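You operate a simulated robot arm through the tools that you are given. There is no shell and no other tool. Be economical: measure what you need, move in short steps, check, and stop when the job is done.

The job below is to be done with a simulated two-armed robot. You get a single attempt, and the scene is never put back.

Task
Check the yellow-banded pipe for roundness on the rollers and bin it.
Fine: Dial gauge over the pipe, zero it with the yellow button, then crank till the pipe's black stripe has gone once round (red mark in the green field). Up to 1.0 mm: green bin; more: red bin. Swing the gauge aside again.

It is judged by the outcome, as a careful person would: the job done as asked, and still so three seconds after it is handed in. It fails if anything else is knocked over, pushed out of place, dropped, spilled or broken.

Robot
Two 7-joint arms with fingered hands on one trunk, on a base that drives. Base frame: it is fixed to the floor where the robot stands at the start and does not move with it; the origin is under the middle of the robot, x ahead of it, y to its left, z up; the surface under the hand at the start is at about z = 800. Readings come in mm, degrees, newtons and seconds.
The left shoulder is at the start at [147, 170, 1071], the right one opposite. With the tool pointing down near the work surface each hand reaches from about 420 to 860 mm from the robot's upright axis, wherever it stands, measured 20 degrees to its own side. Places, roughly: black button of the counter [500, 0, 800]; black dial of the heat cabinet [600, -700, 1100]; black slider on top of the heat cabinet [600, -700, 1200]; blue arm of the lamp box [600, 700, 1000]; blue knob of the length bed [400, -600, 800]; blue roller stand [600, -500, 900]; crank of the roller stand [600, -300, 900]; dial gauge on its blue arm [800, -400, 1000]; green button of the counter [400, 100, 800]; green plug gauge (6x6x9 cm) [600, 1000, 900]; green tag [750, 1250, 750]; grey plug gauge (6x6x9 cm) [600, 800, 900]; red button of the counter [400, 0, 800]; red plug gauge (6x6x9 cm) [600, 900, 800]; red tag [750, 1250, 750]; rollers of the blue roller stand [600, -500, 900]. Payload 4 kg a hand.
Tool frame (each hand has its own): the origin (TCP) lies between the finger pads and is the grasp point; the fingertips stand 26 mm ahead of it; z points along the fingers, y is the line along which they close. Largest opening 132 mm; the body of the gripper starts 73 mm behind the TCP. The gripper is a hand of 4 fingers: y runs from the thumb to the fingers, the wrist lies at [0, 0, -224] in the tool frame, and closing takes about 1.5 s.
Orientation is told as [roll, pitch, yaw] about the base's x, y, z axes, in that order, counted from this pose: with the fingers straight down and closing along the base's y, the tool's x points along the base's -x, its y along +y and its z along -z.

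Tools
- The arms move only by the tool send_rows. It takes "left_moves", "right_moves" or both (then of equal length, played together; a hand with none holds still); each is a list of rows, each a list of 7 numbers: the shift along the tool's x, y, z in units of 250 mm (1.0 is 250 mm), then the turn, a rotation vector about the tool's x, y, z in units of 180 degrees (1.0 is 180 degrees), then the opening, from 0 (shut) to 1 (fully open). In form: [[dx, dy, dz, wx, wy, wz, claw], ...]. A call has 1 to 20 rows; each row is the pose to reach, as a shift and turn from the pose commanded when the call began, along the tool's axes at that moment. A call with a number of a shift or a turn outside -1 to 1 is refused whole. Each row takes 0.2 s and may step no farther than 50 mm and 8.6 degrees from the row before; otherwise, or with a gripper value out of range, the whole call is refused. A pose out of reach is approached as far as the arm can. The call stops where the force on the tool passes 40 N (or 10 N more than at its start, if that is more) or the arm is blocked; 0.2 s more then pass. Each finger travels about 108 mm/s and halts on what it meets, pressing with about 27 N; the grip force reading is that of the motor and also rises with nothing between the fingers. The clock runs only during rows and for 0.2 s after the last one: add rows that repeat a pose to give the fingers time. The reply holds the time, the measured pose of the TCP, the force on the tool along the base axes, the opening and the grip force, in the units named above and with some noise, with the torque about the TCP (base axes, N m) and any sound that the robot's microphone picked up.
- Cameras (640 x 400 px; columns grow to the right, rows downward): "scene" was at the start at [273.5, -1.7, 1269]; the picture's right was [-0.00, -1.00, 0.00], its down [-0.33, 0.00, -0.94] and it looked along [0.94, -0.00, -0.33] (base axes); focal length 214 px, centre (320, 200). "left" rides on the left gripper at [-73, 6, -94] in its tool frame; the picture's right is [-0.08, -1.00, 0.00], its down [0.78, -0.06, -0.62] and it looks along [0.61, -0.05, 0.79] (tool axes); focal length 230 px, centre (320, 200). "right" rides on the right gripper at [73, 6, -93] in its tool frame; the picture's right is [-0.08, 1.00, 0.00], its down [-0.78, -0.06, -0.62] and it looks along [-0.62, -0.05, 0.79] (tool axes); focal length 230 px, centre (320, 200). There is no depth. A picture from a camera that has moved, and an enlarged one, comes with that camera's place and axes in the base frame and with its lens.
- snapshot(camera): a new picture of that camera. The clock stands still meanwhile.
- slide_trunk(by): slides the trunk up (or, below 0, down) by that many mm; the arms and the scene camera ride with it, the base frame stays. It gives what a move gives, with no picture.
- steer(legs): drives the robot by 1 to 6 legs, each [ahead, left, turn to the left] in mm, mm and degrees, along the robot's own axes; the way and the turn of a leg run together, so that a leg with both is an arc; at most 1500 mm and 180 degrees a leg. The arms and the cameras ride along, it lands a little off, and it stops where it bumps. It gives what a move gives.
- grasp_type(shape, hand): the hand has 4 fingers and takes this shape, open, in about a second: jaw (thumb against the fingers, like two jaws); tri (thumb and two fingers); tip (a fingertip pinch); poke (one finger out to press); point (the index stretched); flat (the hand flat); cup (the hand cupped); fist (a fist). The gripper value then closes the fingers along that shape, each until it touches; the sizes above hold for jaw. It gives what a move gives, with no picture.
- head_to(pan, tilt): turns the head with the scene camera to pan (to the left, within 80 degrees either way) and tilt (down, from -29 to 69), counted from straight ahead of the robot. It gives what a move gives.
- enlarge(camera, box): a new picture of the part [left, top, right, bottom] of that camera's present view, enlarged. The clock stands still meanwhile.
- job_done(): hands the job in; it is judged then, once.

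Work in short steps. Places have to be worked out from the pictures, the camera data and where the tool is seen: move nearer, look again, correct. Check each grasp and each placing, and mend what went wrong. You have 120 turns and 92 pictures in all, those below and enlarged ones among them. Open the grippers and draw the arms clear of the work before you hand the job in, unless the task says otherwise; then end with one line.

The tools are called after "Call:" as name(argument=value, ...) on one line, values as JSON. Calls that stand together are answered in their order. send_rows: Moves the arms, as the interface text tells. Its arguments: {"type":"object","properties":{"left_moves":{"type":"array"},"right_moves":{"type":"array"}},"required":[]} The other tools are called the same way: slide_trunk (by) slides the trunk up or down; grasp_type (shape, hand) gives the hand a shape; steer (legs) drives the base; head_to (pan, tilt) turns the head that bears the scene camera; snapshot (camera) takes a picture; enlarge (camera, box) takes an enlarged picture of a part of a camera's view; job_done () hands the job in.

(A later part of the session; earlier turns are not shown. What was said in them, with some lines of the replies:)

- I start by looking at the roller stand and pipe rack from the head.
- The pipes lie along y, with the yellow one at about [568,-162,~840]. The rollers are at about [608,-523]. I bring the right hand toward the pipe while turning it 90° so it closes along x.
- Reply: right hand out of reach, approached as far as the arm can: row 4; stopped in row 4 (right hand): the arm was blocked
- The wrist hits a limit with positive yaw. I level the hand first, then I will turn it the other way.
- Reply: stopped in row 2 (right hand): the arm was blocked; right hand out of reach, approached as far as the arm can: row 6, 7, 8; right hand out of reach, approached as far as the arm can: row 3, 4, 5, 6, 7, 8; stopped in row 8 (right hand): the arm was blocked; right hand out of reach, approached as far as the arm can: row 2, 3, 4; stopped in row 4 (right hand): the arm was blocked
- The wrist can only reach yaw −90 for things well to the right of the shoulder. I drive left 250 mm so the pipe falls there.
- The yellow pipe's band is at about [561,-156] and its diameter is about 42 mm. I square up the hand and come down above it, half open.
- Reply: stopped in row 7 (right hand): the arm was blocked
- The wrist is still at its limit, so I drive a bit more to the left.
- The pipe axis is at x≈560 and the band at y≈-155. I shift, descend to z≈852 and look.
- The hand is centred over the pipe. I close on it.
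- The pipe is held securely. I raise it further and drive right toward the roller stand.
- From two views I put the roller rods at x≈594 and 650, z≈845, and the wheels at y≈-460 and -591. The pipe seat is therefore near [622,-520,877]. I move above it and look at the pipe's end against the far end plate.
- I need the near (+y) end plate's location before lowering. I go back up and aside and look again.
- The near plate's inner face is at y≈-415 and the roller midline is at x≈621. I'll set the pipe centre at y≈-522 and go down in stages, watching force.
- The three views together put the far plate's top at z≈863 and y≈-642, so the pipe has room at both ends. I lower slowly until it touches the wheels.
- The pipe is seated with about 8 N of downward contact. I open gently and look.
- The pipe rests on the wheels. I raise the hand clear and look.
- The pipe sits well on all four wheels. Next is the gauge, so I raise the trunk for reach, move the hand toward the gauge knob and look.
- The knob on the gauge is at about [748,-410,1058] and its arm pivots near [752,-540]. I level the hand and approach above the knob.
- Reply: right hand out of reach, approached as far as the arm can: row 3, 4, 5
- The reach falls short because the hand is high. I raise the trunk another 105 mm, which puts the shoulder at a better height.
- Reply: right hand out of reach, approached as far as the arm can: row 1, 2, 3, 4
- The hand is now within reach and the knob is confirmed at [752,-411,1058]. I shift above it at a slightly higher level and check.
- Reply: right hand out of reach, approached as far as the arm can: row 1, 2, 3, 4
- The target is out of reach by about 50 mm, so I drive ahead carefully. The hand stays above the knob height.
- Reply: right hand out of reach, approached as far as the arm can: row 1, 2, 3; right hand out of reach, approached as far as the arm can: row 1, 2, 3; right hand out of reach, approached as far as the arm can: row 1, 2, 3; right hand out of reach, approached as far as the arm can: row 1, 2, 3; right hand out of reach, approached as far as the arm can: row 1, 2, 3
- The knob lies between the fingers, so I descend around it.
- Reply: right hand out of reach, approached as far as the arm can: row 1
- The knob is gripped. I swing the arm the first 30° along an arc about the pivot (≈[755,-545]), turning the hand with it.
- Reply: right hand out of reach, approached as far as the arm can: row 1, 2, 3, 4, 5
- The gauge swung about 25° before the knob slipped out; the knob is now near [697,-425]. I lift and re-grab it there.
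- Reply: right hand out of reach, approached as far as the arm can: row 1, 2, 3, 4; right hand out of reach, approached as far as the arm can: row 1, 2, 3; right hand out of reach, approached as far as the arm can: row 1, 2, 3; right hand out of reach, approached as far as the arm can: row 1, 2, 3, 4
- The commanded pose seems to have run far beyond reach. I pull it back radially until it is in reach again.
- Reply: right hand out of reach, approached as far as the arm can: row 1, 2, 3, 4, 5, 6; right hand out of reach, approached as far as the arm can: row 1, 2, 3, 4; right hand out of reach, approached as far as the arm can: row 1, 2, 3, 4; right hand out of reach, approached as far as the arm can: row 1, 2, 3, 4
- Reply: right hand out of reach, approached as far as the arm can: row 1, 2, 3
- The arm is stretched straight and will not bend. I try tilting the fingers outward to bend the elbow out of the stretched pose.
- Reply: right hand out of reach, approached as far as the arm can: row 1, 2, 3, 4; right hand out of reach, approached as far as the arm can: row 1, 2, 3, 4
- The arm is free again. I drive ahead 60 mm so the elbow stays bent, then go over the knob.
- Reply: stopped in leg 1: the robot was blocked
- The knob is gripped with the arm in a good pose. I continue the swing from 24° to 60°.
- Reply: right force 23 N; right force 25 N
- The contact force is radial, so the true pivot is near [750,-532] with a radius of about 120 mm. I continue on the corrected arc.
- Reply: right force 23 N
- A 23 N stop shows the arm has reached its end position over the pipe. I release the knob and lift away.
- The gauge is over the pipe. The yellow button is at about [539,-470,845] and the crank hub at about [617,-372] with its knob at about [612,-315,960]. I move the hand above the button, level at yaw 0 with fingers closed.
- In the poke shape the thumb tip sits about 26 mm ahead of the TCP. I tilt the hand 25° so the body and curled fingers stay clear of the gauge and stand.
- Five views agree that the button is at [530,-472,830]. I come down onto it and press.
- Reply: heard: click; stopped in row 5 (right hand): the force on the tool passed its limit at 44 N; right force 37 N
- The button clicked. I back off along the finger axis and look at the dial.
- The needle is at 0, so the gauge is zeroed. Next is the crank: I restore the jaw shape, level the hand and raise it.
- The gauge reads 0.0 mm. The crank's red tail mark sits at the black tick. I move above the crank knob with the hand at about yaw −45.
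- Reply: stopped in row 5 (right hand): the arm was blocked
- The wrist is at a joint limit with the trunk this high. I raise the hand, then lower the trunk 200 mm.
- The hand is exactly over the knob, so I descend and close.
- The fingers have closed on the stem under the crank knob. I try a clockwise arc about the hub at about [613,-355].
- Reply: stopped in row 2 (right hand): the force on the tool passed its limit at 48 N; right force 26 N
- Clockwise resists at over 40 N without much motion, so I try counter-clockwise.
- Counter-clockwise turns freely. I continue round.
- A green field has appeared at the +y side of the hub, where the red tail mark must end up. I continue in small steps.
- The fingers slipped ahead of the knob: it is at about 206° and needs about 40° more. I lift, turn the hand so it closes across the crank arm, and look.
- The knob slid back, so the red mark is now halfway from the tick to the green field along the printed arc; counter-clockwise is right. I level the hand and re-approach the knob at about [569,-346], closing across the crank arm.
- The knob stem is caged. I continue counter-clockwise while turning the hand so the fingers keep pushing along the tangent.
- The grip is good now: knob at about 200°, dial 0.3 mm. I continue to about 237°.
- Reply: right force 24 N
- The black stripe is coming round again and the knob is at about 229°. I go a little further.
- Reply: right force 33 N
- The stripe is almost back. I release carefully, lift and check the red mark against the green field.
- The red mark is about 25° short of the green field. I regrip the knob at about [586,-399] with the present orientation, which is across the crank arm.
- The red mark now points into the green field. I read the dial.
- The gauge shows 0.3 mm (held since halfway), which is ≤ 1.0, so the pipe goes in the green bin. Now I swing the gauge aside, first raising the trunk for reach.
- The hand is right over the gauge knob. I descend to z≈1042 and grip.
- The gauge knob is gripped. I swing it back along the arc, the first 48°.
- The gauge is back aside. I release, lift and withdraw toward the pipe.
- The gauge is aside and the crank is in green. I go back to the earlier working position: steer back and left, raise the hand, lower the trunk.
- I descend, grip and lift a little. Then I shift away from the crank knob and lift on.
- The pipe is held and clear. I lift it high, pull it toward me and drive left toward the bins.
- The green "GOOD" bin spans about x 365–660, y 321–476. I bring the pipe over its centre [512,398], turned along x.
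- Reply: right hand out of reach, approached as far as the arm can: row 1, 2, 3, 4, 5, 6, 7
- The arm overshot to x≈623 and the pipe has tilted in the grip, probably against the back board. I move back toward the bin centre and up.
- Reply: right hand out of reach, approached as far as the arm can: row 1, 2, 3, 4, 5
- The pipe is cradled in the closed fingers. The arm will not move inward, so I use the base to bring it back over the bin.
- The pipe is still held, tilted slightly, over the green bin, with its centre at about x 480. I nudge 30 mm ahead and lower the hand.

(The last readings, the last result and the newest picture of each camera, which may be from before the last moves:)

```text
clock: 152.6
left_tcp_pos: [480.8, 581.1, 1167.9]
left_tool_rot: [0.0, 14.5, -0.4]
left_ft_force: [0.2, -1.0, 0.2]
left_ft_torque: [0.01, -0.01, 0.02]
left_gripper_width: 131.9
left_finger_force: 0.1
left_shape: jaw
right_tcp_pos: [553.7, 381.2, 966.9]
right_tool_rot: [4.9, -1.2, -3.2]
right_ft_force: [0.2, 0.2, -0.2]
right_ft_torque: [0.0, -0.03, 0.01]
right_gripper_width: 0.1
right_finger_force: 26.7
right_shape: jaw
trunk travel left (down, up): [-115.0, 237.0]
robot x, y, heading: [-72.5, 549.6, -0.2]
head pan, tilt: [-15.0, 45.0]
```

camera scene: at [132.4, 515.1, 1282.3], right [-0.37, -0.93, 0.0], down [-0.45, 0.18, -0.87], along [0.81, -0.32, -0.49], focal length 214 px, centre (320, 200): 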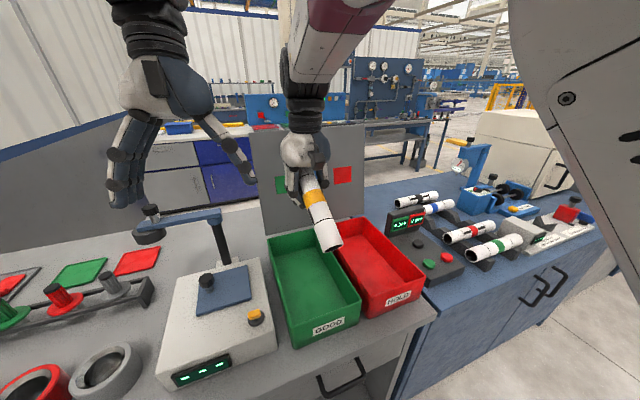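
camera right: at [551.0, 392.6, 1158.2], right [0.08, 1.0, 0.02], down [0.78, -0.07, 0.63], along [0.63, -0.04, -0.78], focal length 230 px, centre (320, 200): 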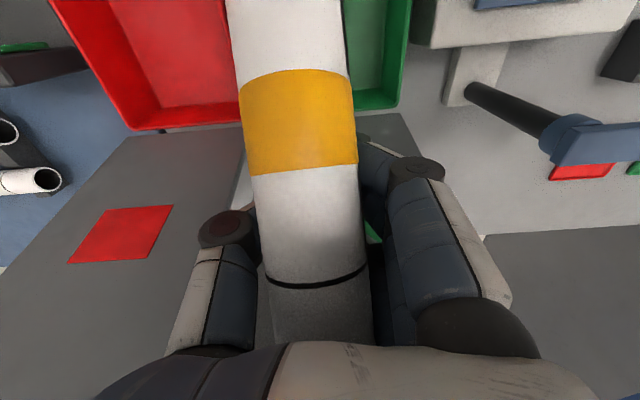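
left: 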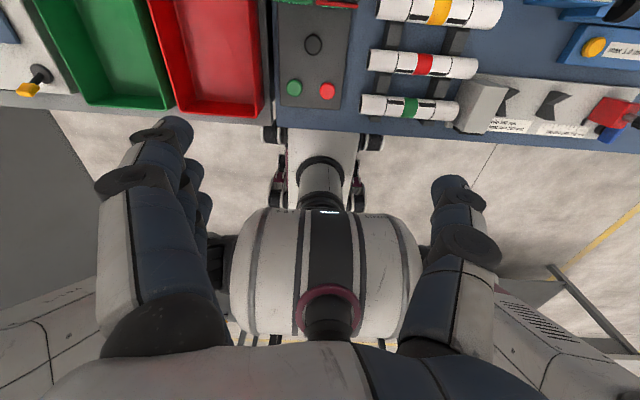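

Call:
send_rows(right_moves=[[0.02, 0.03, 0.05, 0.015, 0.004, -0.01, 0.0], [0.03, 0.06, 0.12, 0.027, 0.007, -0.018, 0.0], [0.03, 0.06, 0.22, 0.027, 0.007, -0.018, 0.0], [0.03, 0.06, 0.22, 0.027, 0.007, -0.018, 0.0]])

Call:
snapshot(camera="scene")

```text
clock: 153.6
left_tcp_pos: [479.5, 580.6, 1169.2]
left_tool_rot: [0.0, 14.5, -0.4]
left_ft_force: [-0.4, 0.5, -0.2]
left_ft_torque: [-0.03, -0.03, -0.03]
left_gripper_width: 131.8
left_finger_force: 0.0
left_shape: jaw
right_tcp_pos: [549.2, 398.2, 911.9]
right_tool_rot: [-0.1, -0.1, -0.3]
right_ft_force: [0.5, 0.8, -0.2]
right_ft_torque: [-0.02, -0.05, -0.04]
right_gripper_width: 0.0
right_finger_force: 26.8
right_shape: jaw
trunk travel left (down, up): [-115.0, 237.0]
robot x, y, heading: [-74.0, 547.5, -0.5]
head pan, tilt: [-15.0, 45.0]
```

```text
3 pictures are left
camera scene: at [158.3, 526.5, 1258.7], right [-0.27, -0.96, 0.0], down [-0.68, 0.19, -0.71], along [0.68, -0.19, -0.71], focal length 214 px, centre (320, 200)
```

scene: 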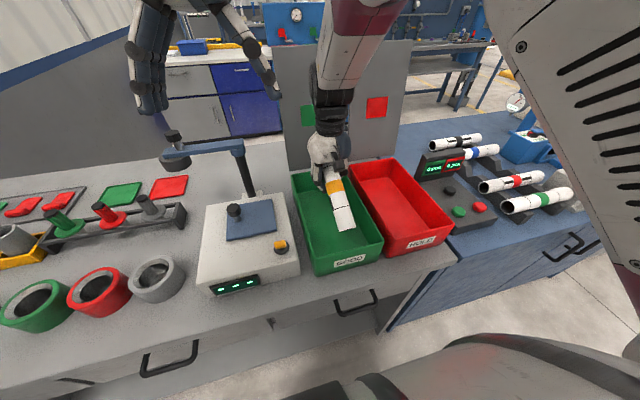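

The pipe is inside the green bin's outline. I lower further until contact.

Call:
send_rows(right_moves=[[0, 0, 0.05, 0, 0, 0, 0.0], [0, 0, 0.1, 0, 0, 0, 0.0], [0, 0, 0.15, 0, 0, 0, 0.0], [0, 0, 0.18, 0, 0, 0, 0.0]])

```text
clock: 154.6
left_tcp_pos: [480.9, 580.6, 1168.5]
left_tool_rot: [0.0, 14.5, -0.4]
left_ft_force: [-0.4, 0.2, -0.7]
left_ft_torque: [-0.01, 0.02, -0.02]
left_gripper_width: 131.9
left_finger_force: 0.1
left_shape: jaw
right_tcp_pos: [551.0, 394.5, 866.8]
right_tool_rot: [-0.4, -0.2, -0.6]
right_ft_force: [-0.5, -0.5, 0.4]
right_ft_torque: [0.0, -0.01, 0.01]
right_gripper_width: 0.1
right_finger_force: 27.0
right_shape: jaw
trunk travel left (down, up): [-115.0, 237.0]
robot x, y, heading: [-71.4, 552.1, -0.4]
head pan, tilt: [-15.0, 45.0]
```

Call:
send_rows(right_moves=[[0, 0.008, 0.04, 0, 0, 0, 0.0], [0, 0.008, 0.08, 0, 0, 0, 0.0], [0, 0.008, 0.11, 0, 0, 0, 0.0], [0, 0.008, 0.11, 0, 0, 0, 0.0]])

Call:
send_rows(right_moves=[[0, 0, 0, 0, 0, 0, 0.15], [0, 0, 0, 0, 0, 0, 0.3], [0, 0, 0, 0, 0, 0, 0.45], [0, 0, 0, 0, 0, 0, 0.55], [0, 0, 0, 0, 0, 0, 0.6], [0, 0, 0, 0, 0, 0, 0.6]])

Call:
snapshot(camera="right")

```text
clock: 155.6
left_tcp_pos: [480.4, 581.0, 1168.9]
left_tool_rot: [-0.1, 14.6, -0.4]
left_ft_force: [-0.3, 0.3, 0.4]
left_ft_torque: [-0.02, -0.02, 0.01]
left_gripper_width: 132.0
left_finger_force: 0.0
left_shape: jaw
right_tcp_pos: [551.2, 392.8, 837.8]
right_tool_rot: [-0.6, -0.1, -0.9]
right_ft_force: [-0.7, 0.7, 0.0]
right_ft_torque: [0.02, 0.01, 0.02]
right_gripper_width: 0.1
right_finger_force: 27.2
right_shape: jaw
trunk travel left (down, up): [-115.0, 237.0]
robot x, y, heading: [-74.8, 551.4, -0.4]
head pan, tilt: [-15.0, 45.0]
```

```text
clock: 157.0
left_tcp_pos: [481.2, 585.6, 1168.0]
left_tool_rot: [-0.2, 14.6, -0.4]
left_ft_force: [-1.2, 0.0, -0.2]
left_ft_torque: [-0.01, -0.01, 0.02]
left_gripper_width: 131.7
left_finger_force: 0.0
left_shape: jaw
right_tcp_pos: [549.3, 396.5, 833.0]
right_tool_rot: [-0.8, 0.5, -0.9]
right_ft_force: [8.3, 35.8, -1.0]
right_ft_torque: [-0.44, 0.05, 0.45]
right_gripper_width: 58.9
right_finger_force: 0.0
right_shape: jaw
trunk travel left (down, up): [-115.0, 237.0]
robot x, y, heading: [-74.2, 547.9, -0.4]
head pan, tilt: [-15.0, 45.0]
```

```text
2 pictures are left
camera right: at [477.6, 405.0, 927.3], right [0.09, 1.0, -0.02], down [0.79, -0.06, 0.61], along [0.61, -0.07, -0.79], focal length 230 px, centre (320, 200)
```

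right: 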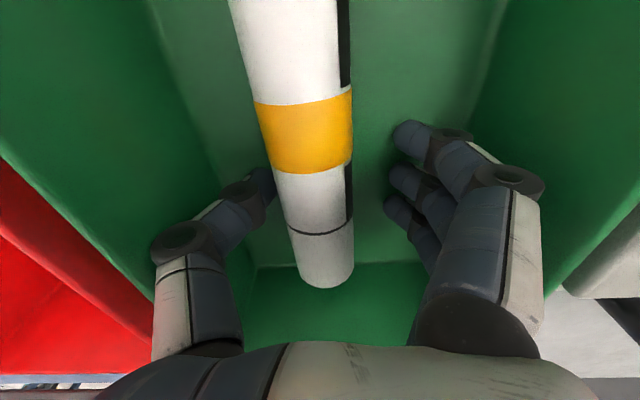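

The pipe lies in the green bin, but the thumb presses on the wall. I narrow the fingers a little and lift straight out.

Call:
send_rows(right_moves=[[0, 0.015, 0, 0, 0, 0, 0.42], [0, 0.015, -0.03, 0, 0, 0, 0.42], [0, 0.015, -0.12, 0, 0, 0, 0.42], [0, 0.015, -0.25, 0, 0, 0, 0.42], [0, 0.015, -0.4, 0, 0, 0, 0.45], [0, 0.015, -0.55, 0, 0, 0, 0.5], [0, 0.015, -0.72, 0, 0, 0, 0.6], [0, 0.015, -0.9, 0, 0, 0, 0.8]])

Call:
snapshot(camera="scene")

```text
clock: 158.8
left_tcp_pos: [479.6, 581.2, 1169.3]
left_tool_rot: [0.0, 14.5, -0.4]
left_ft_force: [0.4, 0.1, 0.8]
left_ft_torque: [-0.01, -0.03, -0.01]
left_gripper_width: 132.0
left_finger_force: 0.0
left_shape: jaw
right_tcp_pos: [548.3, 407.1, 1053.9]
right_tool_rot: [0.4, 1.6, 0.1]
right_ft_force: [-0.2, 0.2, 0.3]
right_ft_torque: [-0.01, 0.0, 0.0]
right_gripper_width: 105.4
right_finger_force: 0.1
right_shape: jaw
trunk travel left (down, up): [-115.0, 237.0]
robot x, y, heading: [-71.7, 551.0, -0.6]
head pan, tilt: [-15.0, 45.0]
```

```text
1 pictures are left
camera scene: at [163.6, 519.6, 1276.1], right [-0.32, -0.95, 0.0], down [-0.52, 0.18, -0.84], along [0.79, -0.27, -0.55], focal length 214 px, centre (320, 200)
```

scene: 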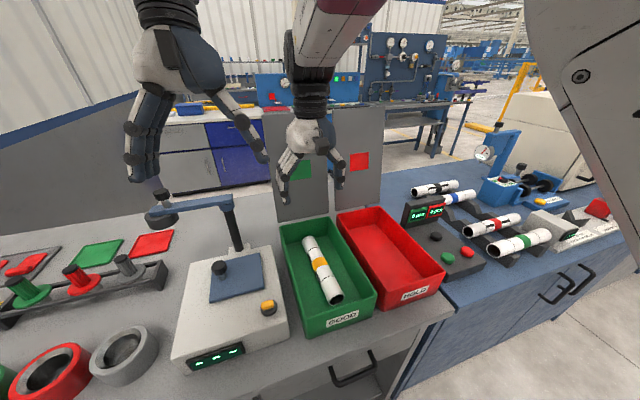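

The pipe lies in the green GOOD bin, the gauge is aside and nothing else is displaced. I back the robot off and hand in.

Call:
steer(legs=[[-120, 0, 0]])

Call:
job_done()

```text
clock: 160.1
left_tcp_pos: [362.2, 580.9, 1168.6]
left_tool_rot: [-0.1, 14.5, -0.4]
left_ft_force: [-0.4, 0.3, 0.2]
left_ft_torque: [-0.03, -0.01, -0.03]
left_gripper_width: 131.7
left_finger_force: 0.0
left_shape: jaw
right_tcp_pos: [430.1, 410.8, 1057.8]
right_tool_rot: [0.5, 1.0, 0.2]
right_ft_force: [-1.1, 0.2, 0.3]
right_ft_torque: [0.01, 0.0, -0.02]
right_gripper_width: 105.2
right_finger_force: 0.1
right_shape: jaw
trunk travel left (down, up): [-115.0, 237.0]
robot x, y, heading: [-190.3, 549.9, -0.4]
head pan, tilt: [-15.0, 45.0]
```

```text
The job is handed in.
```

The yellow-banded pipe read 0.3 mm over one full turn, within the 1.0 mm limit, so it is in the green bin; the gauge is swung aside again.
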